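You operate a simulated robot arm through the tools that you are given. There is no shell and no other tool. Be economical: measure what you need, move in short steps, check, and stop when the job is done.

You run a simulated robot arm. Do the job below in one go: nothing can be reset, and whatever is moved stays where it is left.

JOB
Test the grey network lead and add one to the matching row of the tally board.
Fine: put the lead back in the black rack; the other rows stay; leave the tester dial on net.

The check looks at the end state, three seconds after you hand in, the way a careful person would. Anything else that was tipped, shoved, dropped, spilled or broken makes it a failure.

ROBOT AND FRAMES
A 6-joint arm with a four-finger gripper on a trunk, on a base that drives. Base frame: it is fixed to the floor where the robot stands at the start and does not move with it; the origin is under the middle of the robot, x ahead of it, y to its left, z up. Readings come in mm, degrees, newtons and seconds.
With the tool pointing down near the work surface it reaches from about 260 to 680 mm from the robot's upright axis, wherever it stands. Its first joint turns from -166.0 to 166.0 degrees. Places, roughly: black rack [400, 400, 900]; cable tester [500, 100, 900]; green slider [700, 700, 1100]; green test key [400, 100, 900]; network sockets of the cable tester [500, 200, 900]; purple slider [700, 700, 1000]; red slider [700, 700, 1100]; tally board [700, 700, 1000]; tester dial [500, 100, 900]. Payload 3.43 kg.
Tool frame: the origin (TCP) lies between the finger pads and is the grasp point; the fingertips stand 30 mm ahead of it; z points along the fingers, y is the line along which they close. The gripper opens to 120 mm. The gripper's body begins 85 mm behind the TCP.
Orientation is that of the tool frame in the base frame, as a unit quaternion [w, x, y, z]. With the fingers straight down and closing along the base's y, the tool's x points along the base's -x, its y along +y and its z along -z.

CONTROLS
- The arm moves only by the tool move_arm. Its argument "rows" is a list of rows, each a list of 3 entries, a list of its own where there are three numbers: the shift along the tool's x, y, z in m, then the turn, a rotation vector about the tool's x, y, z in degrees, then the gripper command, from -1 (fully open) to 1 (shut), values between in proportion. In form: [[[dx, dy, dz], [wx, wy, wz], claw], ...]. A call has 1 to 20 rows; each row is the pose to reach, as a shift and turn from the pose commanded when the call began, along the tool's axes at that moment. Each row takes 0.2 s and may step no farther than 50 mm and 8.6 degrees from the row before; otherwise, or with a gripper value out of range, the whole call is refused. A pose out of reach is approached as far as the arm can. The call stops where the force on the tool passes 40 N (or 10 N more than at its start, if that is more) or the arm is blocked; 0.2 s more then pass. The fingers move at their own pace and stop on an object; they squeeze with about 31 N. The grip force told is the motor's: it shows also when the fingers shut on nothing. Time passes only in rows, and 0.2 s behind the last, so rows that repeat a pose let the fingers close. It gives the time, the measured TCP pose, the force on the tool (base axes), the opening and the grip force at its end, in the units of the frame above (readings bear some noise), with the torque about the TCP (base axes, N m) and any sound that the robot's microphone picked up.
- Cameras (640 x 400 px; columns grow to the right, rows downward): "scene" is now at [33.1, 178.4, 1680.9]; the picture's right is [0.46, -0.89, 0.00], its down [-0.78, -0.40, -0.49] and it looks along [0.43, 0.22, -0.87] (base axes); focal length 285 px, centre (320, 200). "wrist" rides on the gripper at [71, -17, -120] in the tool frame; the picture's right is [0.23, 0.97, 0.00], its down [-0.81, 0.19, -0.55] and it looks along [-0.54, 0.13, 0.83] (tool axes); focal length 275 px, centre (320, 200). There is no depth. A picture from a camera that has moved, and an enlarged one, comes with that camera's place and axes in the base frame and with its lens. The place of the scene camera against the robot may be out by one fixed shift of up to 25 mm in any direction.
- camera(camera): a new picture of that camera. No time passes.
- lift_body(by): slides the trunk up (or, below 0, down) by that many mm; the arm and the scene camera ride with it, the base frame stays. It gives what a move gives, with no picture.
- base_move(legs): drives the robot by 1 to 6 legs, each [ahead, left, turn to the left] in mm, mm and degrees, along the robot's own axes; the way and the turn of a leg run together, so that a leg with both is an arc; at most 1500 mm and 180 degrees a leg. The arm and the cameras ride along, it lands a little off, and it stops where it bumps. It gives what a move gives.
- aim_head(pan, tilt): turns the head with the scene camera to pan (to the left, within 120 degrees either way) and tilt (down, from -29 to 69), counted from straight ahead of the robot. It gives what a move gives.
- zoom(camera, box): a new picture of the part [left, top, right, bottom] of that camera's present view, enlarged. No time passes.
- sign_off(): hands the job in; it is judged then, once.

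Go step by step. Nothing tells you exact positions but the pictures and the camera data: compare them with the known pose of the tool, close in by small moves and look again before you grip or let go. The budget is 120 turns and 90 pictures, counting those below and the enlarged ones. Unless the task says otherwise, let go and move clear before handing in, and close with one line.

The tools are called by a JSON object that holds its "fn" and its "kwargs". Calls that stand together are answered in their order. move_arm: Moves the arm, as the interface text tells. Its arguments: {"type":"object","properties":{"rows":{"type":"array"}},"required":["rows"]} The other tools are called the same way: lift_body (by) slides the trunk up or down; base_move (legs) drives the base; aim_head (pan, tilt) turns the head that bears the scene camera; camera (camera) takes a picture; zoom (camera, box) takes an enlarged picture of a part of a camera's view; sign_off () hands the job in.

At the start:

```text
time: 0.0
tool_pos: [272.4, 259.0, 1248.1]
ee_rot: [0.001, -0.001, 1.0, 0.0]
ft_force: [-0.3, 0.1, 0.6]
torque: [-0.05, -0.02, 0.0]
gripper_width: 119.9
gripper_force: 0.1
trunk travel left (down, up): [-225.0, 215.0]
robot x, y, heading: [1.1, 1.0, 0.1]
head pan, tilt: [27.1, 61.0]
```

scene: 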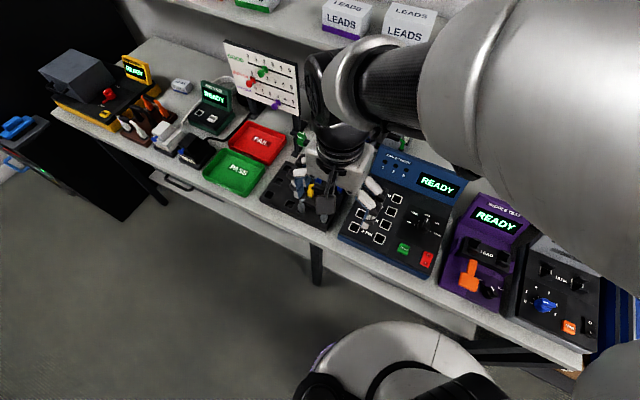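
wrist: 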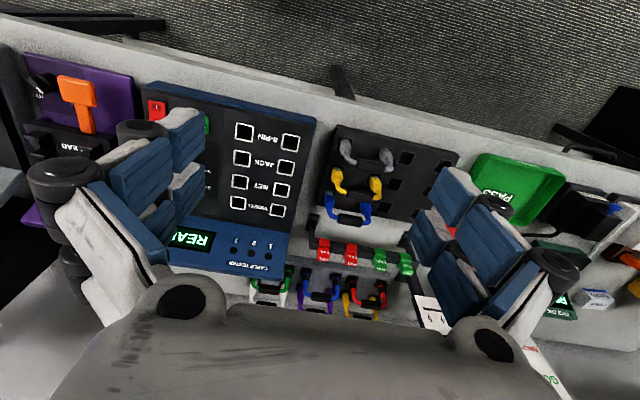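

I see a bench with the blue cable tester, the black rack with grey, yellow and blue leads, and the tally board at the back left. I'll zoom in for detail.

{"fn": "zoom", "kwargs": {"camera": "wrist", "box": [130, 70, 470, 280]}}

{"fn": "zoom", "kwargs": {"camera": "scene", "box": [200, 30, 320, 120]}}

{"fn": "zoom", "kwargs": {"camera": "scene", "box": [260, 130, 480, 280]}}

```text
1.88 times, centred on (300, 175) of wrist
camera zoom: at [200.1, 242.7, 1367.9], right [-0.23, 0.97, 0.0], down [0.81, 0.19, 0.55], along [0.54, 0.13, -0.83], focal length 518 px, centre (358, 247)
```

zoom: 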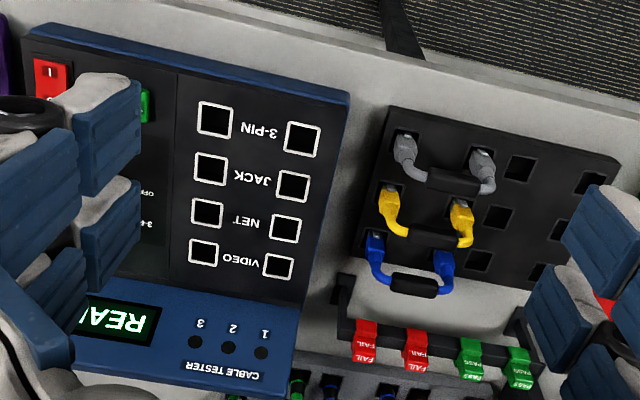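

```text
4.44 times, centred on (260, 75) of scene
camera zoom: at [33.1, 178.4, 1680.9], right [0.46, -0.89, 0.0], down [-0.78, -0.4, -0.49], along [0.43, 0.22, -0.87], focal length 1266 px, centre (587, 756)
```

zoom: 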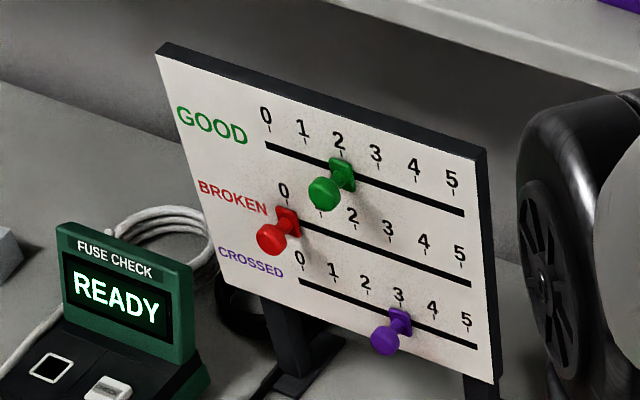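

```text
2.67 times, centred on (370, 205) of scene
camera zoom: at [33.1, 178.4, 1680.9], right [0.46, -0.89, 0.0], down [-0.78, -0.4, -0.49], along [0.43, 0.22, -0.87], focal length 760 px, centre (187, 187)
```

zoom: 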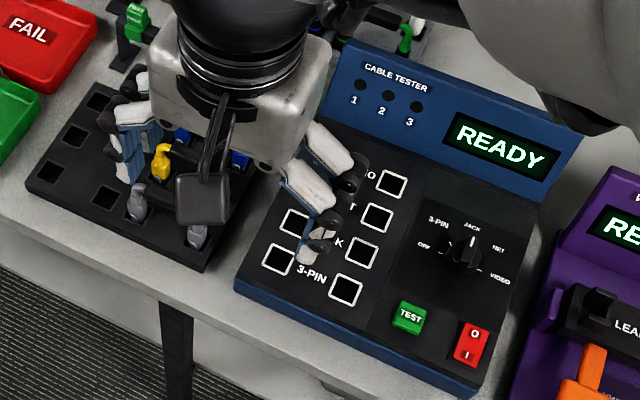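

The grey lead sits in the rack near (370, 363), with its plugs about 76 mm apart along y. I'll move above it, turning the gripper 90° so the fingers close along x, and look again.

{"fn": "move_arm", "kwargs": {"rows": [[[-0.009, 0.0095, 0.018], [0, 0, 8.18], -1], [[-0.018, 0.019, 0.036], [0, 0, 16.36], -1], [[-0.027, 0.0285, 0.054], [0, 0, 24.55], -1], [[-0.036, 0.038, 0.072], [0, 0, 32.7], -1], [[-0.045, 0.0475, 0.09], [0, 0, 40.9], -1], [[-0.054, 0.057, 0.108], [0, 0, 49.1], -1], [[-0.063, 0.0665, 0.126], [0, 0, 57.3], -1], [[-0.072, 0.076, 0.144], [0, 0, 65.5], -1], [[-0.081, 0.0855, 0.162], [0, 0, 73.6], -1], [[-0.09, 0.095, 0.18], [0, 0, 81.8], -1], [[-0.097, 0.104, 0.198], [0, 0, 90], -1], [[-0.097, 0.104, 0.198], [0, 0, 90], -1]]}}

{"fn": "camera", "kwargs": {"camera": "wrist"}}

{"fn": "camera", "kwargs": {"camera": "scene"}}

```text
time: 2.6
tool_pos: [367.6, 363.0, 1048.0]
ee_rot: [0.0, 0.707, 0.707, 0.0]
ft_force: [-0.4, -0.3, -0.3]
torque: [0.02, -0.02, -0.02]
gripper_width: 120.2
gripper_force: 0.1
trunk travel left (down, up): [-225.0, 215.0]
robot x, y, heading: [0.1, 0.3, 0.3]
head pan, tilt: [27.1, 61.0]
```

```text
84 pictures are left
camera wrist: at [351.3, 434.2, 1169.6], right [0.97, 0.23, 0.0], down [0.19, -0.81, 0.55], along [0.13, -0.54, -0.83], focal length 275 px, centre (320, 200)
```

wrist: 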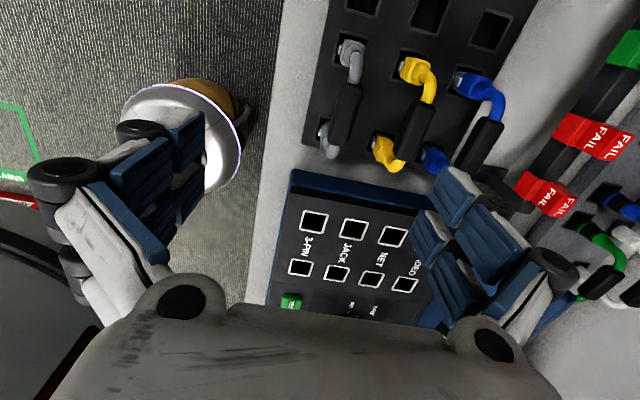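

```text
83 pictures are left
camera scene: at [32.9, 178.0, 1681.0], right [0.46, -0.89, 0.0], down [-0.78, -0.4, -0.49], along [0.43, 0.22, -0.87], focal length 285 px, centre (320, 200)
```

scene: 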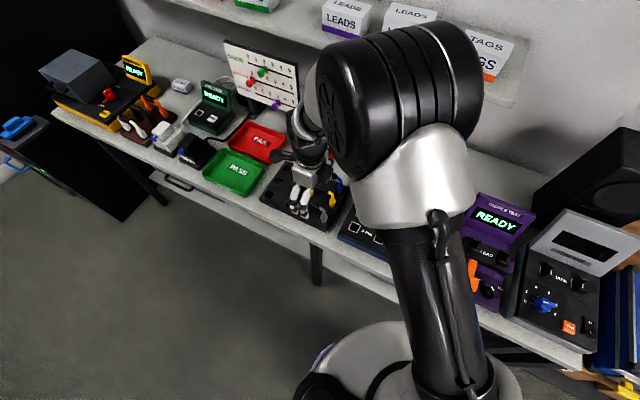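

Both views agree: the net sockets are near (493, 233) and (492, 151) at z ≈ 906, and the grey plugs are near y 332 and 414 at x ≈ 383. I'll zoom in to refine the lead and sockets.

{"fn": "zoom", "kwargs": {"camera": "wrist", "box": [290, 10, 450, 170]}}

{"fn": "zoom", "kwargs": {"camera": "wrist", "box": [270, 170, 440, 320]}}

```text
2.50 times, centred on (370, 90) of wrist
camera zoom: at [351.3, 434.2, 1169.6], right [0.97, 0.23, 0.0], down [0.19, -0.81, 0.55], along [0.13, -0.54, -0.83], focal length 688 px, centre (195, 475)
```

zoom: 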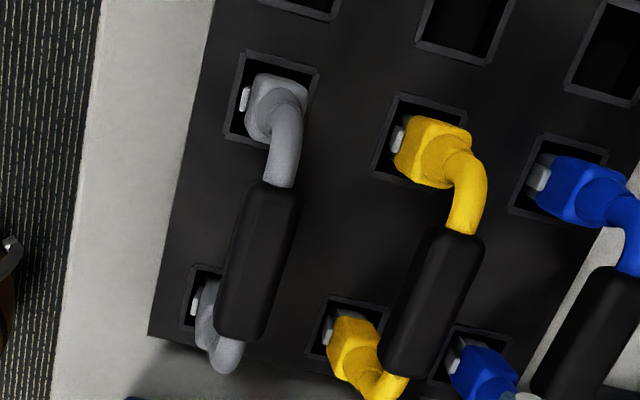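

```text
2.67 times, centred on (355, 245) of wrist
camera zoom: at [351.3, 434.2, 1169.6], right [0.97, 0.23, 0.0], down [0.19, -0.81, 0.55], along [0.13, -0.54, -0.83], focal length 734 px, centre (227, 80)
```

zoom: 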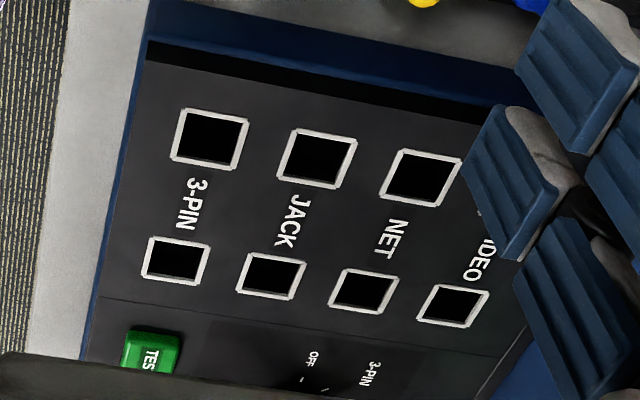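

The black sleeve of the grey lead is centred near (387, 374, 938). I'll narrow the fingers to about 36 mm, move above it, and check before going lower.

{"fn": "move_arm", "kwargs": {"rows": [[[0.0115, 0.0194, 0.01], [0, 0, 0], 0.4], [[0.0115, 0.0194, 0.03], [0, 0, 0], 0.4], [[0.0115, 0.0194, 0.05], [0, 0, 0], 0.4], [[0.0115, 0.0194, 0.05], [0, 0, 0], 0.4], [[0.0115, 0.0194, 0.05], [0, 0, 0], 0.4]]}}

{"fn": "camera", "kwargs": {"camera": "wrist"}}

```text
time: 3.8
tool_pos: [388.2, 374.3, 1000.2]
ee_rot: [-0.001, 0.707, 0.707, 0.0]
ft_force: [-0.1, 0.4, 0.0]
torque: [0.02, 0.0, 0.0]
gripper_width: 36.1
gripper_force: 0.0
trunk travel left (down, up): [-225.0, 215.0]
robot x, y, heading: [2.3, -1.5, 0.1]
head pan, tilt: [27.1, 61.0]
```

```text
80 pictures are left
camera wrist: at [371.4, 445.8, 1119.9], right [0.97, 0.23, 0.0], down [0.19, -0.81, 0.55], along [0.13, -0.54, -0.83], focal length 275 px, centre (320, 200)
```

wrist: 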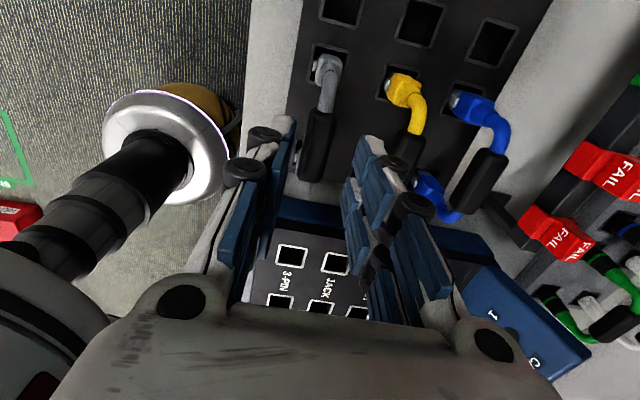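

The sleeve sits on the grasp axis at x ≈ 386, z ≈ 941. I'll go straight down and grip it.

{"fn": "move_arm", "kwargs": {"rows": [[[0, -0.002, 0.02], [0, 0, 0], 0.4], [[0, -0.002, 0.04], [0, 0, 0], 0.4], [[0, -0.002, 0.061], [0, 0, 0], 0.4], [[0, -0.002, 0.061], [0, 0, 0], 0.4]]}}

{"fn": "camera", "kwargs": {"camera": "wrist"}}

```text
time: 4.8
tool_pos: [386.6, 375.8, 938.1]
ee_rot: [0.0, 0.708, 0.707, -0.001]
ft_force: [-0.1, 0.2, 0.7]
torque: [0.04, 0.0, -0.03]
gripper_width: 36.0
gripper_force: 0.0
trunk travel left (down, up): [-225.0, 215.0]
robot x, y, heading: [-3.2, 0.4, 0.2]
head pan, tilt: [27.1, 61.0]
```

```text
79 pictures are left
camera wrist: at [369.3, 446.6, 1059.2], right [0.97, 0.23, 0.0], down [0.19, -0.81, 0.55], along [0.13, -0.54, -0.83], focal length 275 px, centre (320, 200)
```

wrist: 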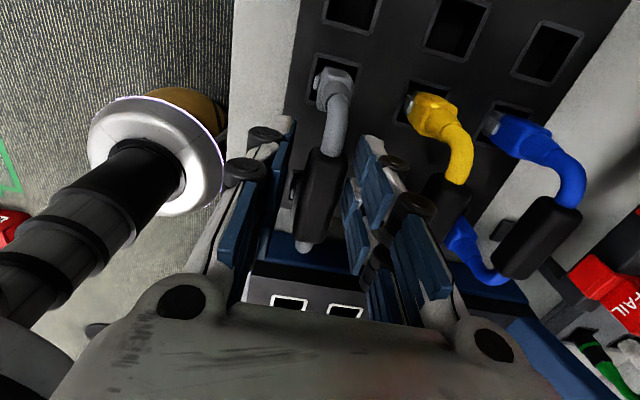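

The sleeve lies between the fingers, so I'll close on it.

{"fn": "move_arm", "kwargs": {"rows": [[[0, 0, 0], [0, 0, 0], 0.7], [[0, 0, 0], [0, 0, 0], 1], [[0, 0, 0], [0, 0, 0], 1], [[0, 0, 0], [0, 0, 0], 1]]}}

{"fn": "zoom", "kwargs": {"camera": "wrist", "box": [220, 20, 480, 280]}}

```text
time: 5.8
tool_pos: [386.5, 374.7, 938.4]
ee_rot: [0.001, 0.707, 0.707, 0.0]
ft_force: [0.2, -0.5, 0.2]
torque: [0.01, 0.01, 0.0]
gripper_width: 16.2
gripper_force: 30.9
trunk travel left (down, up): [-225.0, 215.0]
robot x, y, heading: [1.4, -1.7, -0.0]
head pan, tilt: [27.1, 61.0]
```

```text
1.54 times, centred on (350, 150) of wrist
camera zoom: at [369.4, 446.7, 1059.2], right [0.97, 0.23, 0.0], down [0.19, -0.81, 0.55], along [0.13, -0.54, -0.83], focal length 424 px, centre (274, 277)
```

zoom: 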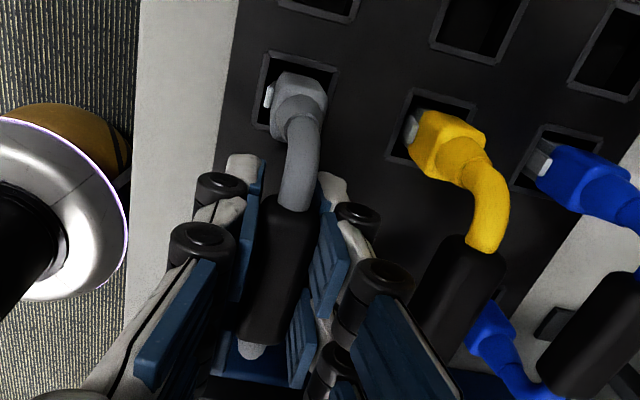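

The sleeve is gripped at 16 mm. I'll lift it straight out of the rack.

{"fn": "move_arm", "kwargs": {"rows": [[[0, 0, -0.005], [0, 0, 0], 1], [[0, 0, -0.015], [0, 0, 0], 1], [[0, 0, -0.03], [0, 0, 0], 1], [[0, 0, -0.05], [0, 0, 0], 1], [[0, 0, -0.075], [0, 0, 0], 1], [[0, 0, -0.1], [0, 0, 0], 1], [[0, 0, -0.1], [0, 0, 0], 1]]}}

{"fn": "camera", "kwargs": {"camera": "wrist"}}

```text
time: 7.4
tool_pos: [385.5, 374.4, 1038.6]
ee_rot: [0.0, 0.707, 0.708, 0.0]
ft_force: [0.9, -0.2, -0.6]
torque: [0.02, 0.02, -0.01]
gripper_width: 16.4
gripper_force: 31.1
trunk travel left (down, up): [-225.0, 215.0]
robot x, y, heading: [0.3, -4.6, -0.1]
head pan, tilt: [27.1, 61.0]
```

```text
77 pictures are left
camera wrist: at [368.8, 446.6, 1159.7], right [0.97, 0.23, 0.0], down [0.19, -0.81, 0.55], along [0.13, -0.54, -0.83], focal length 275 px, centre (320, 200)
```

wrist: 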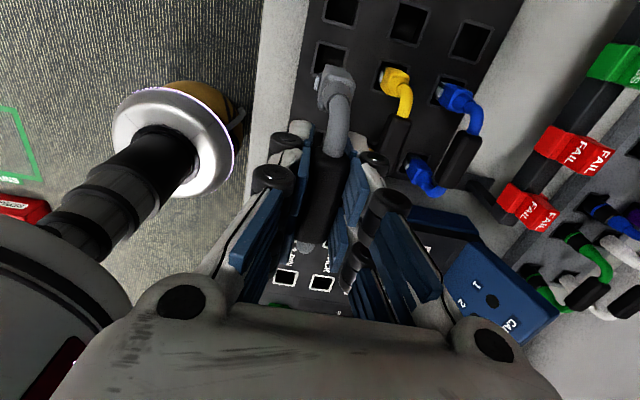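

The lead came out cleanly. I'll zoom in on the near plug to learn its offset from the TCP, and raise the hand before moving over the tester.

{"fn": "zoom", "kwargs": {"camera": "wrist", "box": [280, 30, 400, 130]}}

{"fn": "zoom", "kwargs": {"camera": "scene", "box": [250, 120, 400, 240]}}

```text
4.00 times, centred on (340, 80) of wrist
camera zoom: at [368.8, 446.6, 1159.7], right [0.97, 0.23, 0.0], down [0.19, -0.81, 0.55], along [0.13, -0.54, -0.83], focal length 1101 px, centre (240, 680)
```

zoom: 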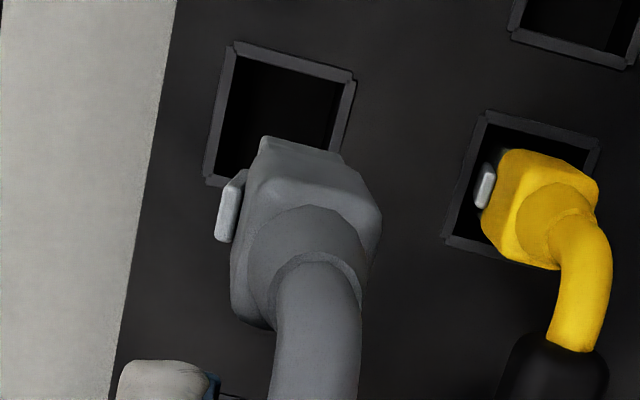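

```text
3.33 times, centred on (325, 180) of scene
camera zoom: at [33.5, 178.6, 1680.8], right [0.46, -0.89, 0.0], down [-0.78, -0.4, -0.48], along [0.43, 0.22, -0.87], focal length 950 px, centre (303, 267)
```

zoom: 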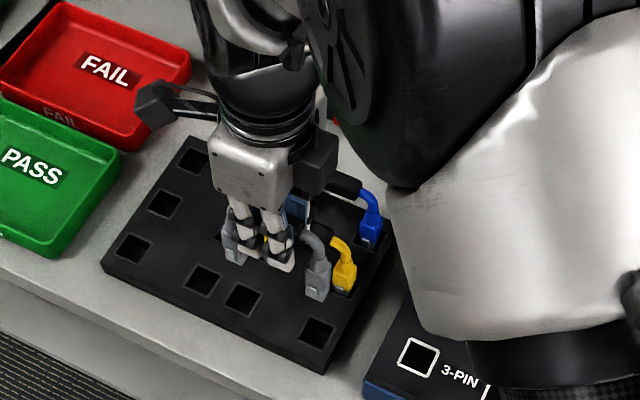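

The near rack hole is at about (386, 416), so the lead's midpoint coincides with the TCP. I'll raise it, carry it above the net sockets, and look.

{"fn": "move_arm", "kwargs": {"rows": [[[0, 0, -0.03], [0, 0, 0], 1], [[0, 0, -0.06], [0, 0, 0], 1], [[-0.03, 0.018, -0.06], [0, 0, 0], 1], [[-0.06, 0.036, -0.06], [0, 0, 0], 1], [[-0.09, 0.054, -0.06], [0, 0, 0], 1], [[-0.12, 0.072, -0.06], [0, 0, 0], 1], [[-0.15, 0.09, -0.06], [0, 0, 0], 1], [[-0.183, 0.1085, -0.05], [0, 0, 0], 1], [[-0.183, 0.1085, -0.03], [0, 0, 0], 1], [[-0.183, 0.1085, -0.02], [0, 0, 0], 1], [[-0.183, 0.1085, -0.02], [0, 0, 0], 1]]}}

{"fn": "camera", "kwargs": {"camera": "wrist"}}

{"fn": "camera", "kwargs": {"camera": "scene"}}

```text
time: 9.8
tool_pos: [494.5, 191.4, 1058.5]
ee_rot: [0.001, 0.707, 0.707, 0.0]
ft_force: [-0.5, 1.3, -0.6]
torque: [0.02, -0.01, 0.0]
gripper_width: 16.2
gripper_force: 31.3
trunk travel left (down, up): [-225.0, 215.0]
robot x, y, heading: [-1.5, 0.6, 0.0]
head pan, tilt: [27.1, 61.0]
```

```text
74 pictures are left
camera wrist: at [477.7, 263.2, 1178.8], right [0.97, 0.23, 0.0], down [0.19, -0.81, 0.55], along [0.13, -0.54, -0.83], focal length 275 px, centre (320, 200)
```

wrist: 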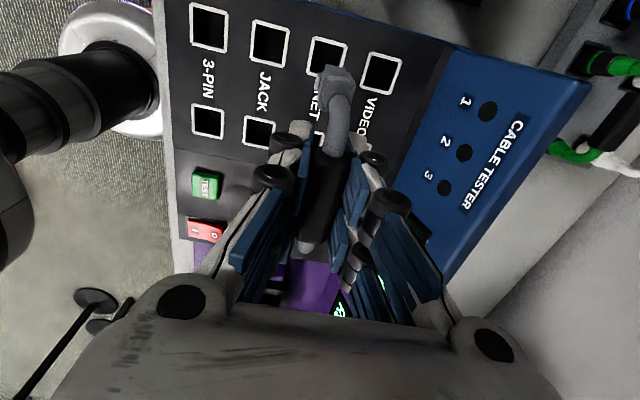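

```text
73 pictures are left
camera scene: at [33.1, 178.6, 1680.9], right [0.46, -0.89, 0.0], down [-0.78, -0.4, -0.49], along [0.43, 0.22, -0.87], focal length 285 px, centre (320, 200)
```

scene: 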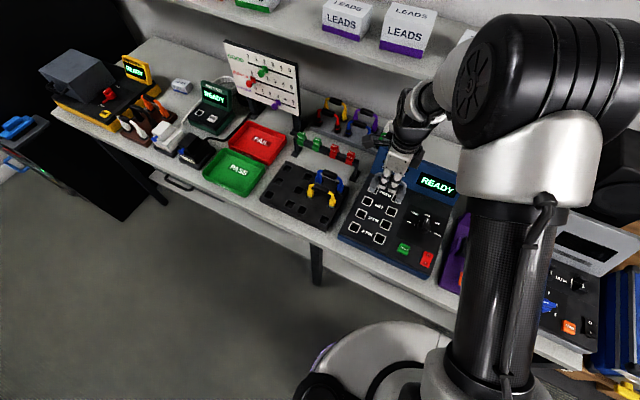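

{"fn": "zoom", "kwargs": {"camera": "wrist", "box": [180, 0, 420, 150]}}

{"fn": "zoom", "kwargs": {"camera": "scene", "box": [330, 150, 470, 280]}}

```text
2.67 times, centred on (300, 75) of wrist
camera zoom: at [477.7, 263.2, 1178.8], right [0.97, 0.23, 0.0], down [0.19, -0.81, 0.55], along [0.13, -0.54, -0.83], focal length 734 px, centre (373, 533)
```

zoom: 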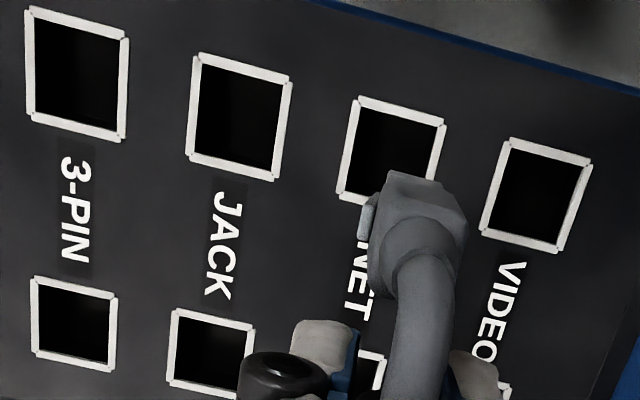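

```text
3.08 times, centred on (400, 215) of scene
camera zoom: at [33.1, 178.6, 1680.9], right [0.46, -0.89, 0.0], down [-0.78, -0.4, -0.49], along [0.43, 0.22, -0.87], focal length 876 px, centre (74, 154)
```

zoom: 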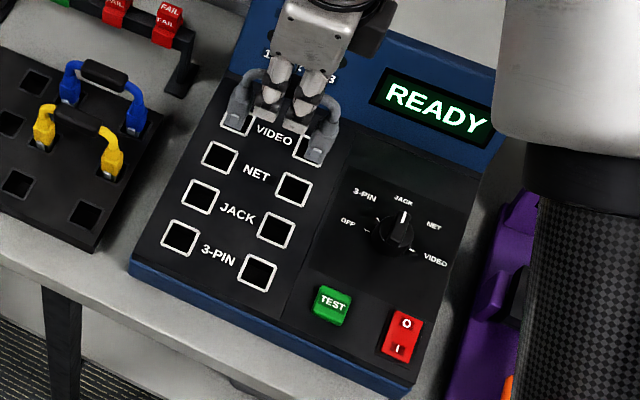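

The dial is on JACK, with NET one step clockwise. All three views put the net sockets at mid (491, 193.5), z ≈ 909, so I'll shift and come lower to check alignment.

{"fn": "move_arm", "kwargs": {"rows": [[[0.0018, -0.0033, 0.02], [0, 0, 0], 1], [[0.0018, -0.0033, 0.04], [0, 0, 0], 1], [[0.0018, -0.0033, 0.052], [0, 0, 0], 1], [[0.0018, -0.0033, 0.052], [0, 0, 0], 1]]}}

{"fn": "zoom", "kwargs": {"camera": "wrist", "box": [180, 0, 420, 150]}}

{"fn": "zoom", "kwargs": {"camera": "scene", "box": [330, 150, 450, 250]}}

```text
time: 10.8
tool_pos: [491.6, 192.7, 1005.5]
ee_rot: [0.0, 0.707, 0.707, 0.0]
ft_force: [0.4, 0.4, -0.7]
torque: [-0.02, -0.02, 0.0]
gripper_width: 16.3
gripper_force: 30.7
trunk travel left (down, up): [-225.0, 215.0]
robot x, y, heading: [-4.3, -2.3, -0.1]
head pan, tilt: [27.1, 61.0]
```

```text
2.67 times, centred on (300, 75) of wrist
camera zoom: at [474.5, 265.4, 1126.5], right [0.97, 0.23, 0.0], down [0.19, -0.81, 0.55], along [0.13, -0.54, -0.83], focal length 734 px, centre (373, 533)
```

zoom: 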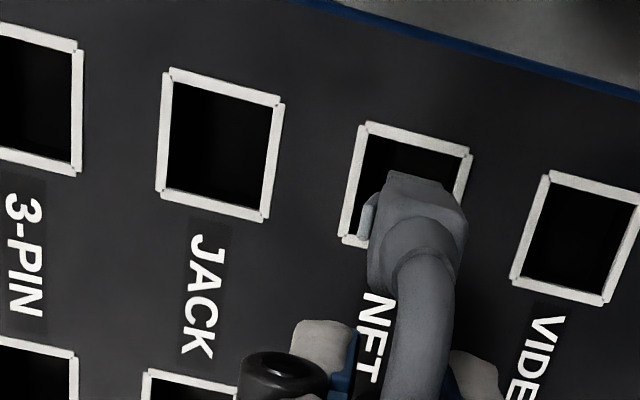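

```text
4.00 times, centred on (390, 200) of scene
camera zoom: at [33.1, 178.3, 1680.9], right [0.46, -0.89, 0.0], down [-0.78, -0.4, -0.49], along [0.43, 0.22, -0.87], focal length 1140 px, centre (40, 200)
```

zoom: 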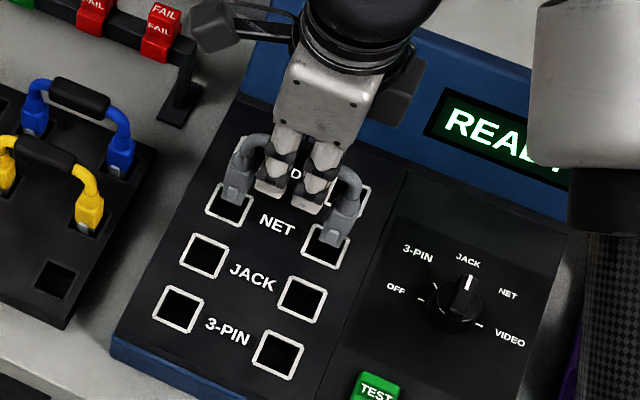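

The socket measures (491.3, 234.5), matching the near plug at about (491, 234). I'll lower gently and watch the force.

{"fn": "move_arm", "kwargs": {"rows": [[[0, 0, 0.005], [0, 0, 0], 1], [[0, 0, 0.01], [0, 0, 0], 1], [[0, 0, 0.015], [0, 0, 0], 1], [[0, 0, 0.02], [0, 0, 0], 1], [[0, 0, 0.02], [0, 0, 0], 1]]}}

{"fn": "zoom", "kwargs": {"camera": "wrist", "box": [180, 0, 420, 150]}}

{"fn": "zoom", "kwargs": {"camera": "scene", "box": [365, 180, 435, 230]}}

```text
time: 12.0
tool_pos: [491.6, 193.0, 987.5]
ee_rot: [0.0, 0.707, 0.707, 0.0]
ft_force: [-0.1, 0.6, -0.6]
torque: [0.0, 0.0, 0.01]
gripper_width: 16.6
gripper_force: 31.7
trunk travel left (down, up): [-225.0, 215.0]
robot x, y, heading: [-1.7, -2.7, -0.1]
head pan, tilt: [27.1, 61.0]
```

```text
2.67 times, centred on (300, 75) of wrist
camera zoom: at [474.4, 265.3, 1107.2], right [0.97, 0.23, 0.0], down [0.19, -0.81, 0.55], along [0.13, -0.54, -0.83], focal length 734 px, centre (373, 533)
```

zoom: 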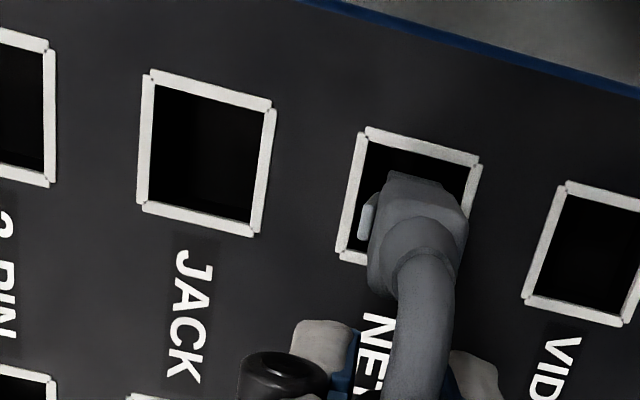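

```text
8.00 times, centred on (400, 205) of scene
camera zoom: at [33.1, 178.3, 1680.9], right [0.46, -0.89, 0.0], down [-0.78, -0.4, -0.49], along [0.43, 0.22, -0.87], focal length 2279 px, centre (-320, 160)
```

zoom: 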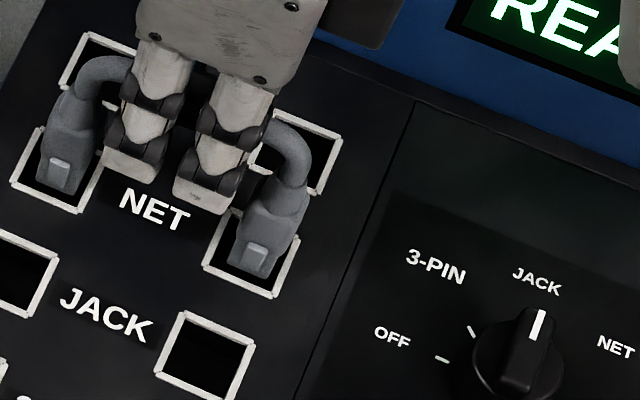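

Both plugs sit over the net openings. I'll keep lowering slowly.

{"fn": "move_arm", "kwargs": {"rows": [[[0, 0, 0.004], [0, 0, 0], 1], [[0, 0, 0.008], [0, 0, 0], 1], [[0, 0, 0.012], [0, 0, 0], 1], [[0, 0, 0.012], [0, 0, 0], 1]]}}

{"fn": "zoom", "kwargs": {"camera": "wrist", "box": [280, 30, 400, 130]}}

{"fn": "zoom", "kwargs": {"camera": "scene", "box": [365, 180, 435, 230]}}

```text
time: 13.0
tool_pos: [491.0, 193.9, 974.6]
ee_rot: [0.001, 0.707, 0.707, 0.0]
ft_force: [-1.5, -1.0, 7.5]
torque: [-0.1, -0.01, 0.05]
gripper_width: 16.4
gripper_force: 30.6
trunk travel left (down, up): [-225.0, 215.0]
robot x, y, heading: [-1.5, -1.4, 0.2]
head pan, tilt: [27.1, 61.0]
```

```text
4.00 times, centred on (340, 80) of wrist
camera zoom: at [473.8, 265.3, 1095.7], right [0.97, 0.23, 0.0], down [0.19, -0.81, 0.55], along [0.13, -0.54, -0.83], focal length 1101 px, centre (240, 680)
```

zoom: 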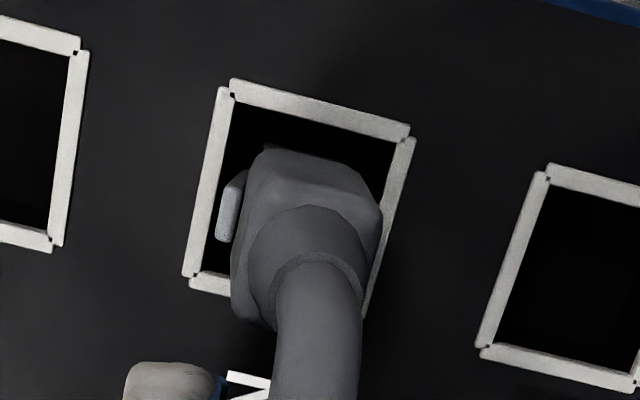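

```text
8.00 times, centred on (400, 205) of scene
camera zoom: at [32.5, 177.9, 1681.0], right [0.46, -0.89, 0.0], down [-0.78, -0.4, -0.49], along [0.43, 0.22, -0.87], focal length 2279 px, centre (-320, 160)
```

zoom: 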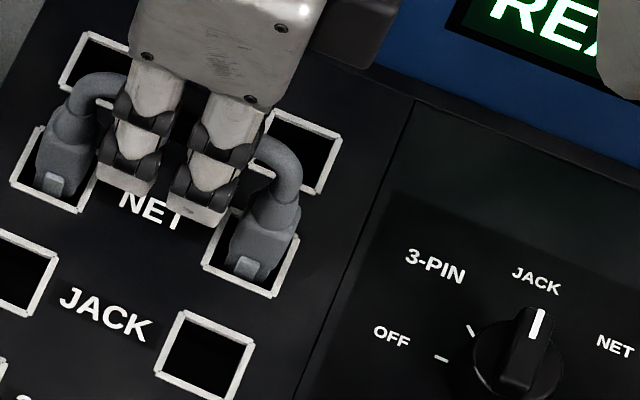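

About 7.5 N of resistance shows the plugs entering the sockets. I'll push on in small steps until they seat.

{"fn": "move_arm", "kwargs": {"rows": [[[0, 0, 0.003], [0, 0, 0], 1], [[0, 0, 0.006], [0, 0, 0], 1], [[0, 0, 0.009], [0, 0, 0], 1], [[0, 0, 0.012], [0, 0, 0], 1], [[0, 0, 0.012], [0, 0, 0], 1]]}}

{"fn": "zoom", "kwargs": {"camera": "wrist", "box": [280, 30, 400, 130]}}

{"fn": "zoom", "kwargs": {"camera": "scene", "box": [330, 150, 470, 280]}}

```text
time: 13.9
tool_pos: [492.8, 194.0, 968.8]
ee_rot: [0.002, 0.707, 0.707, 0.004]
ft_force: [-5.8, -4.1, 18.5]
torque: [-0.16, 0.31, 0.0]
gripper_width: 16.0
gripper_force: 31.1
trunk travel left (down, up): [-225.0, 215.0]
robot x, y, heading: [-0.3, -1.8, -0.2]
head pan, tilt: [27.1, 61.0]
stopped in row 4: the force on the tool passed its limit at 41 N (the readings are from after the stop); the commanded pose is now the measured one
```

```text
4.00 times, centred on (340, 80) of wrist
camera zoom: at [474.8, 265.1, 1089.7], right [0.97, 0.23, 0.01], down [0.19, -0.81, 0.55], along [0.13, -0.53, -0.83], focal length 1101 px, centre (240, 680)
```

zoom: 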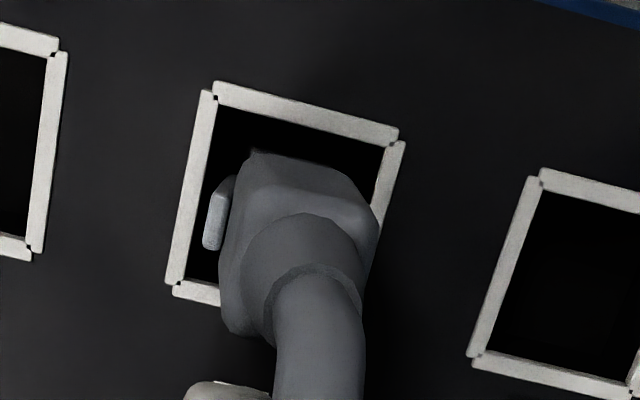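

```text
3.08 times, centred on (400, 215) of scene
camera zoom: at [30.8, 176.9, 1681.0], right [0.46, -0.89, 0.0], down [-0.78, -0.4, -0.49], along [0.43, 0.22, -0.87], focal length 876 px, centre (74, 154)
```

zoom: 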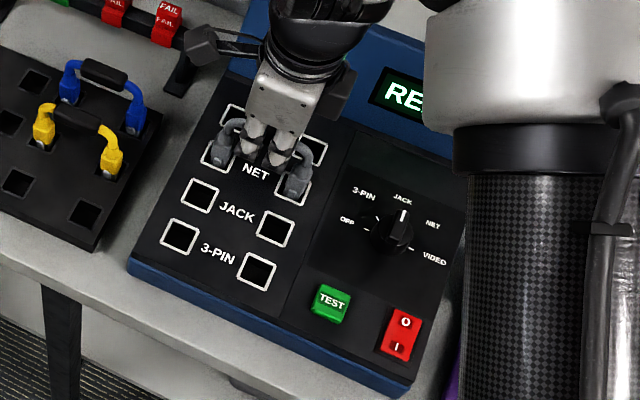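

The push stopped at 41 N with the TCP at 968. I'll look closely to see whether both plugs are seated.

{"fn": "zoom", "kwargs": {"camera": "scene", "box": [365, 180, 435, 230]}}

{"fn": "camera", "kwargs": {"camera": "wrist"}}

```text
8.00 times, centred on (400, 205) of scene
camera zoom: at [30.8, 176.9, 1681.0], right [0.46, -0.89, 0.0], down [-0.78, -0.4, -0.49], along [0.43, 0.22, -0.87], focal length 2279 px, centre (-320, 160)
```

zoom: 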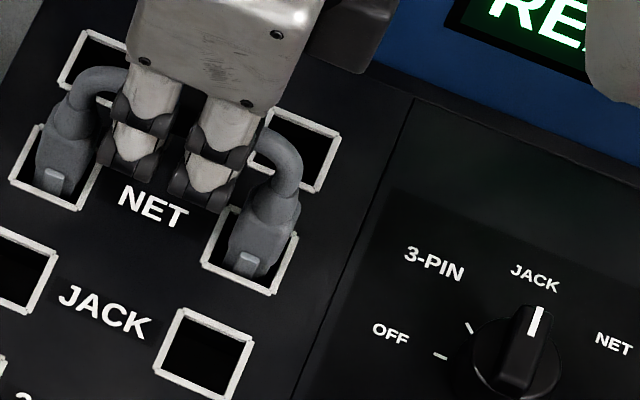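

```text
61 pictures are left
camera wrist: at [474.8, 265.1, 1089.7], right [0.97, 0.23, 0.01], down [0.19, -0.81, 0.55], along [0.13, -0.53, -0.83], focal length 275 px, centre (320, 200)
```

wrist: 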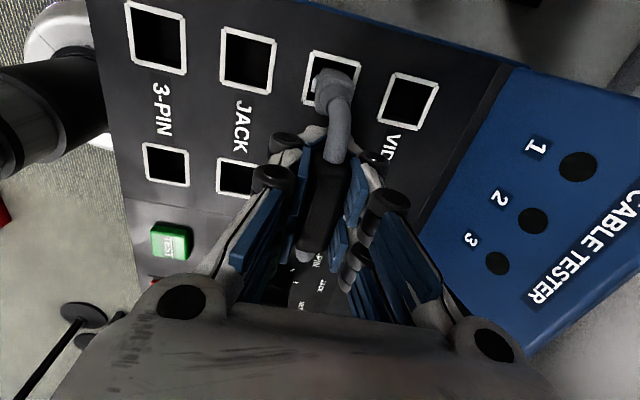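

The plugs look caught about 15 mm short of the rack depth rather than seated. I'll back up a little, release the side load, and check alignment again.

{"fn": "move_arm", "kwargs": {"rows": [[[0, 0, -0.004], [0, 0, 0], 1], [[-0.0005, -0.0018, -0.01], [0, 0, 0], 1], [[-0.0005, -0.0018, -0.014], [0, 0, 0], 1], [[-0.0005, -0.0018, -0.014], [0, 0, 0], 1]]}}

{"fn": "zoom", "kwargs": {"camera": "wrist", "box": [280, 30, 400, 130]}}

{"fn": "zoom", "kwargs": {"camera": "scene", "box": [365, 180, 435, 230]}}

```text
time: 14.9
tool_pos: [492.8, 194.8, 980.8]
ee_rot: [0.001, 0.707, 0.707, 0.003]
ft_force: [0.6, 0.2, -1.2]
torque: [0.01, 0.03, -0.01]
gripper_width: 15.7
gripper_force: 31.2
trunk travel left (down, up): [-225.0, 215.0]
robot x, y, heading: [-2.9, -0.2, 0.0]
head pan, tilt: [27.1, 61.0]
```

```text
4.00 times, centred on (340, 80) of wrist
camera zoom: at [474.1, 265.4, 1101.7], right [0.97, 0.23, 0.01], down [0.19, -0.81, 0.55], along [0.13, -0.54, -0.83], focal length 1101 px, centre (240, 680)
```

zoom: 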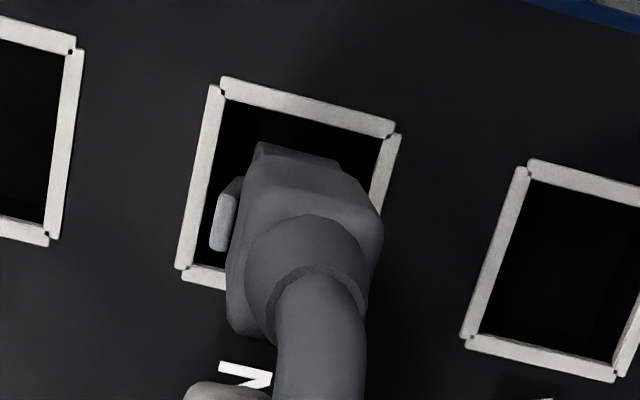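

```text
8.00 times, centred on (400, 205) of scene
camera zoom: at [33.0, 178.3, 1680.9], right [0.46, -0.89, 0.0], down [-0.78, -0.4, -0.49], along [0.43, 0.22, -0.87], focal length 2279 px, centre (-320, 160)
```

zoom: 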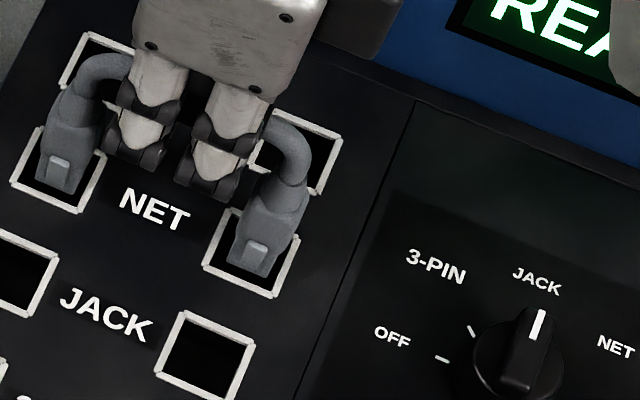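

The plugs sit about 1–1.5 mm too far in +x relative to how they sat in the rack. I'll nudge −x and push again in fine steps.

{"fn": "move_arm", "kwargs": {"rows": [[[0.0005, -0.0013, 0], [0, 0, 0], 1], [[0.0005, -0.0013, 0.002], [0, 0, 0], 1], [[0.0005, -0.0013, 0.004], [0, 0, 0], 1], [[0.0005, -0.0013, 0.006], [0, 0, 0], 1], [[0.0005, -0.0013, 0.007], [0, 0, 0], 1], [[0.0005, -0.0013, 0.008], [0, 0, 0], 1], [[0.0005, -0.0013, 0.009], [0, 0, 0], 1], [[0.0005, -0.0013, 0.01], [0, 0, 0], 1], [[0.0005, -0.0013, 0.01], [0, 0, 0], 1]]}}

{"fn": "zoom", "kwargs": {"camera": "wrist", "box": [280, 30, 400, 130]}}

```text
time: 16.9
tool_pos: [492.1, 194.7, 970.8]
ee_rot: [0.002, 0.707, 0.707, 0.004]
ft_force: [0.3, 0.2, -0.1]
torque: [-0.02, 0.0, 0.02]
gripper_width: 15.6
gripper_force: 31.3
trunk travel left (down, up): [-225.0, 215.0]
robot x, y, heading: [1.1, -1.4, -0.1]
head pan, tilt: [27.1, 61.0]
```

```text
4.00 times, centred on (340, 80) of wrist
camera zoom: at [473.0, 266.1, 1091.5], right [0.97, 0.23, 0.01], down [0.19, -0.81, 0.55], along [0.13, -0.54, -0.83], focal length 1101 px, centre (240, 680)
```

zoom: 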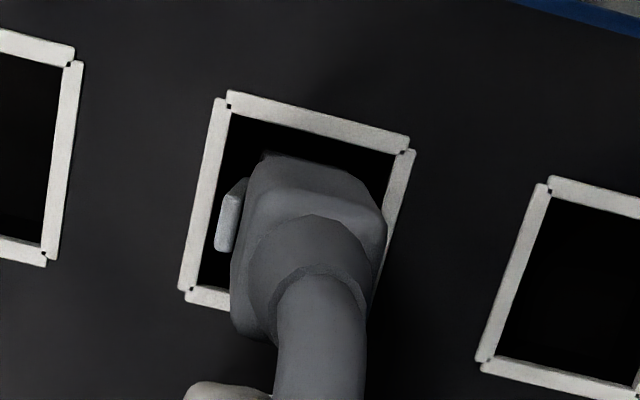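

No force yet at 971. Comparing again with the rack view, a further ~1 mm −x and ~1 mm +y looks right, then I'll continue down.

{"fn": "move_arm", "kwargs": {"rows": [[[0.001, -0.001, 0], [0, 0, 0], 1], [[0.001, -0.001, 0.001], [0, 0, 0], 1], [[0.001, -0.001, 0.002], [0, 0, 0], 1], [[0.001, -0.001, 0.003], [0, 0, 0], 1], [[0.001, -0.001, 0.004], [0, 0, 0], 1], [[0.001, -0.001, 0.005], [0, 0, 0], 1], [[0.001, -0.001, 0.005], [0, 0, 0], 1]]}}

{"fn": "zoom", "kwargs": {"camera": "wrist", "box": [280, 30, 400, 130]}}

```text
time: 18.5
tool_pos: [490.3, 195.4, 969.4]
ee_rot: [0.002, 0.707, 0.707, 0.007]
ft_force: [0.6, -2.6, 33.1]
torque: [-0.31, 0.09, -0.01]
gripper_width: 16.0
gripper_force: 31.3
trunk travel left (down, up): [-225.0, 215.0]
robot x, y, heading: [1.0, 0.6, -0.2]
head pan, tilt: [27.1, 61.0]
```

```text
4.00 times, centred on (340, 80) of wrist
camera zoom: at [471.2, 266.6, 1089.5], right [0.97, 0.23, 0.01], down [0.18, -0.81, 0.55], along [0.14, -0.53, -0.83], focal length 1101 px, centre (240, 680)
```

zoom: 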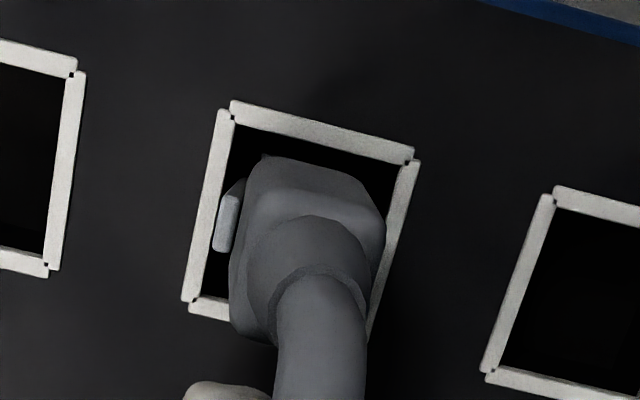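

There's 33 N straight up with almost no side load, which could be the socket floor or a hard stop. I'll look from the scene camera and check the tester display.

{"fn": "zoom", "kwargs": {"camera": "scene", "box": [370, 185, 410, 225]}}

{"fn": "zoom", "kwargs": {"camera": "scene", "box": [340, 130, 480, 250]}}

```text
10.00 times, centred on (390, 205) of scene
camera zoom: at [30.4, 176.8, 1681.4], right [0.46, -0.89, 0.0], down [-0.78, -0.4, -0.49], along [0.43, 0.22, -0.87], focal length 2849 px, centre (-380, 150)
```

zoom: 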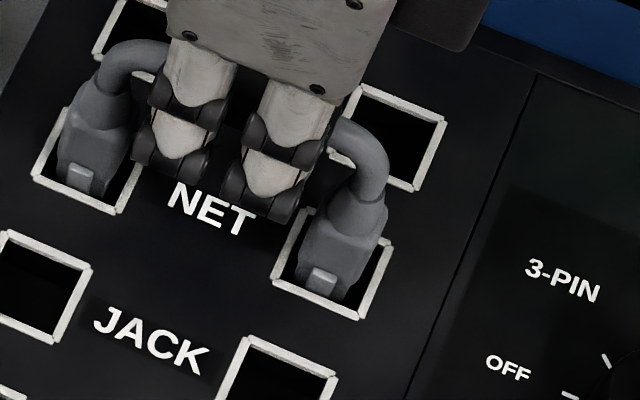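

```text
3.33 times, centred on (410, 190) of scene
camera zoom: at [30.4, 176.8, 1681.4], right [0.46, -0.89, 0.0], down [-0.78, -0.4, -0.49], along [0.43, 0.22, -0.87], focal length 950 px, centre (20, 233)
```

zoom: 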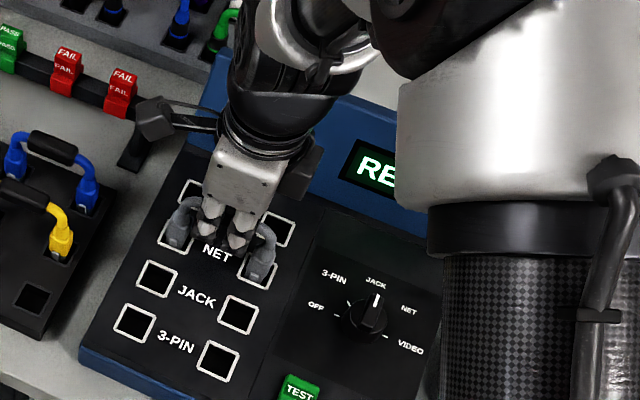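

{"fn": "zoom", "kwargs": {"camera": "scene", "box": [305, 175, 355, 215]}}

```text
10.00 times, centred on (330, 195) of scene
camera zoom: at [30.4, 176.8, 1681.4], right [0.46, -0.89, 0.0], down [-0.78, -0.4, -0.49], along [0.43, 0.22, -0.87], focal length 2849 px, centre (220, 250)
```

zoom: 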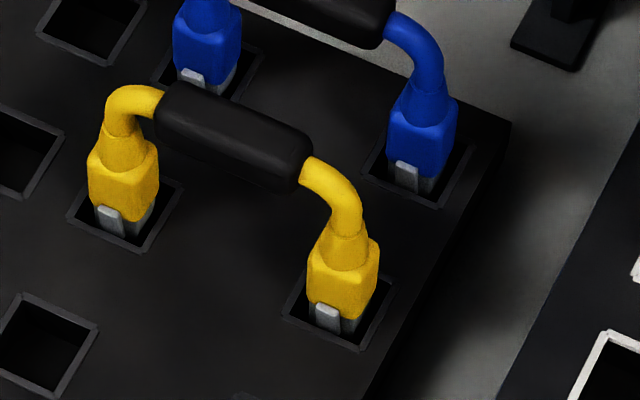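

Compared with the yellow lead in the rack, the grey plugs sit at the same depth in the sockets, so I take them as seated on the stop. I'll relax the push, open the fingers, and rise.

{"fn": "move_arm", "kwargs": {"rows": [[[0, 0, -0.001], [0, 0, 0], 1], [[0, 0, -0.002], [0, 0, 0], 1], [[0, 0, -0.002], [0, 0, 0], 0.7], [[0, 0, -0.002], [0, 0, 0], 0.5], [[0, 0, -0.002], [0, 0, 0], 0.5], [[0, 0, -0.02], [0, 0, 0], 0.5], [[0, 0, -0.05], [0, 0, 0], 0.5], [[0, 0, -0.08], [0, 0, 0], 0.5], [[0, 0, -0.11], [0, 0, 0], 0.5], [[0, 0, -0.11], [0, 0, 0], 0.5]]}}

{"fn": "camera", "kwargs": {"camera": "wrist"}}

{"fn": "zoom", "kwargs": {"camera": "scene", "box": [330, 150, 470, 280]}}

```text
time: 20.7
tool_pos: [488.4, 196.9, 1075.3]
ee_rot: [0.002, 0.707, 0.707, 0.004]
ft_force: [0.4, -0.9, 0.2]
torque: [0.01, 0.05, 0.02]
gripper_width: 30.1
gripper_force: 0.1
trunk travel left (down, up): [-225.0, 215.0]
robot x, y, heading: [-1.1, -0.6, 0.0]
head pan, tilt: [27.1, 61.0]
```

```text
53 pictures are left
camera wrist: at [471.6, 267.5, 1196.3], right [0.97, 0.23, 0.01], down [0.19, -0.81, 0.55], along [0.13, -0.54, -0.83], focal length 275 px, centre (320, 200)
```

wrist: 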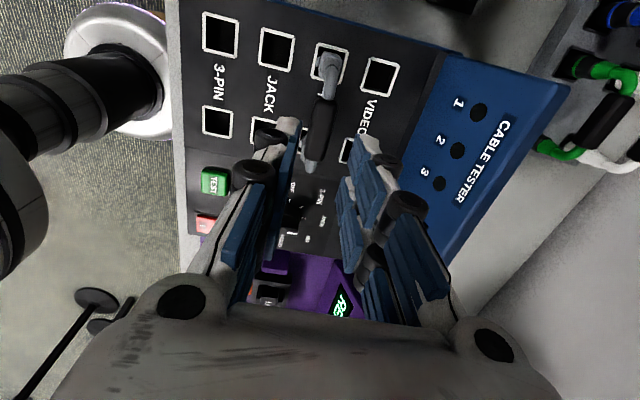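

```text
3.08 times, centred on (400, 215) of scene
camera zoom: at [33.5, 178.5, 1680.8], right [0.46, -0.89, 0.0], down [-0.78, -0.4, -0.48], along [0.43, 0.22, -0.87], focal length 876 px, centre (74, 154)
```

zoom: 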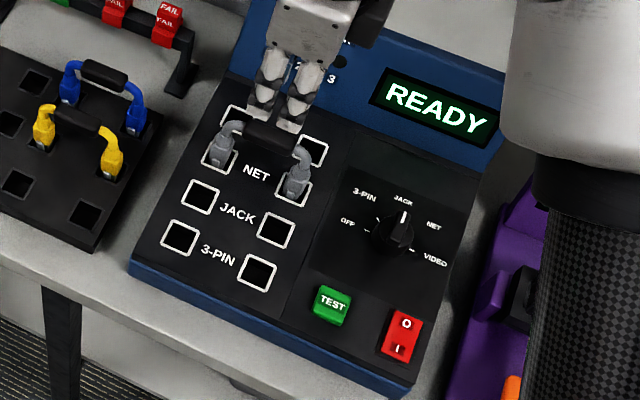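

The lead is standing in the net sockets. Next is the dial: I'll move above it (about (484, 54)), turning the gripper back so it closes along y across the pointer bar.

{"fn": "move_arm", "kwargs": {"rows": [[[-0.013, -0.0004, 0], [0, 0, -8.2], 0.3], [[-0.026, -0.001, 0], [0, 0, -16.4], 0.3], [[-0.039, -0.001, 0], [0, 0, -24.6], 0.3], [[-0.052, -0.001, 0], [0, 0, -32.8], 0.3], [[-0.065, -0.002, 0], [0, 0, -41], 0.3], [[-0.078, -0.002, 0], [0, 0, -49.2], 0.3], [[-0.091, -0.003, 0], [0, 0, -57.4], 0.3], [[-0.104, -0.003, 0], [0, 0, -65.6], 0.3], [[-0.117, -0.004, 0], [0, 0, -73.8], 0.3], [[-0.13, -0.004, 0], [0, 0, -82], 0.3], [[-0.143, -0.004, 0], [0, 0, -90], 0.3], [[-0.143, -0.004, 0], [0, 0, -90], 0.3]]}}

{"fn": "camera", "kwargs": {"camera": "wrist"}}

{"fn": "zoom", "kwargs": {"camera": "wrist", "box": [240, 100, 400, 200]}}

```text
time: 23.3
tool_pos: [484.8, 53.0, 1075.6]
ee_rot: [0.004, -0.001, 1.0, 0.002]
ft_force: [-0.2, -0.2, 0.5]
torque: [-0.03, -0.03, -0.01]
gripper_width: 42.2
gripper_force: 0.1
trunk travel left (down, up): [-225.0, 215.0]
robot x, y, heading: [1.0, -1.0, -0.1]
head pan, tilt: [27.1, 61.0]
```

```text
51 pictures are left
camera wrist: at [412.4, 35.5, 1195.3], right [-0.23, 0.97, 0.0], down [0.81, 0.19, 0.56], along [0.54, 0.13, -0.83], focal length 275 px, centre (320, 200)
```

wrist: 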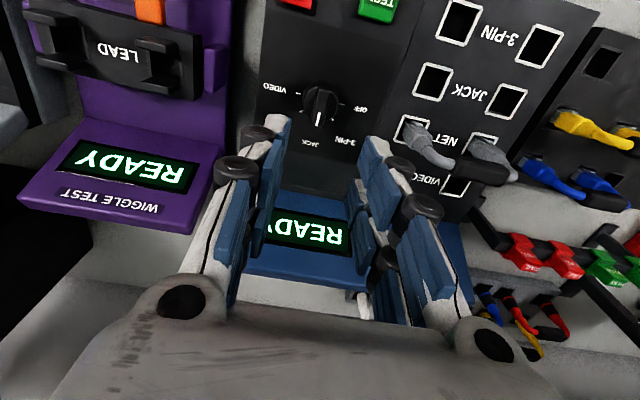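

```text
4.00 times, centred on (320, 150) of wrist
camera zoom: at [412.4, 35.5, 1195.3], right [-0.23, 0.97, 0.0], down [0.81, 0.19, 0.56], along [0.54, 0.13, -0.83], focal length 1101 px, centre (320, 400)
```

zoom: 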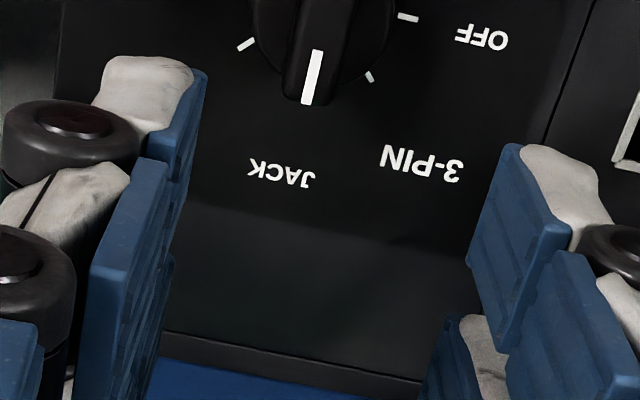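

{"fn": "zoom", "kwargs": {"camera": "wrist", "box": [250, 60, 390, 150]}}

{"fn": "zoom", "kwargs": {"camera": "scene", "box": [390, 190, 460, 290]}}

```text
4.44 times, centred on (320, 105) of wrist
camera zoom: at [412.4, 35.5, 1195.3], right [-0.23, 0.97, 0.0], down [0.81, 0.19, 0.56], along [0.54, 0.13, -0.83], focal length 1224 px, centre (320, 622)
```

zoom: 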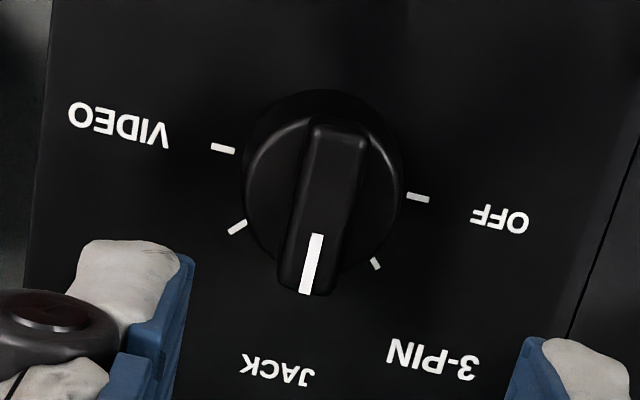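

```text
4.00 times, centred on (425, 240) of scene
camera zoom: at [33.1, 178.6, 1680.9], right [0.46, -0.89, 0.0], down [-0.78, -0.4, -0.49], along [0.43, 0.22, -0.87], focal length 1140 px, centre (-100, 40)
```

zoom: 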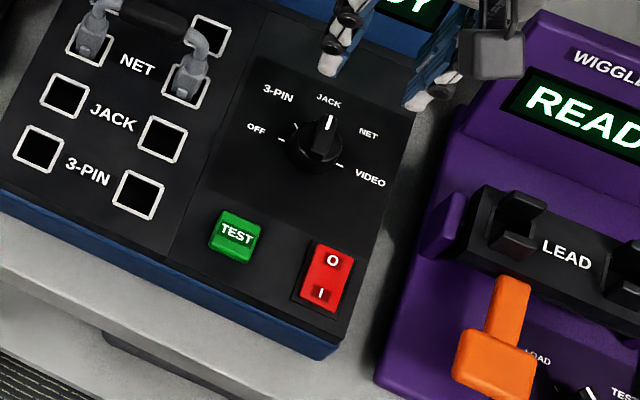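

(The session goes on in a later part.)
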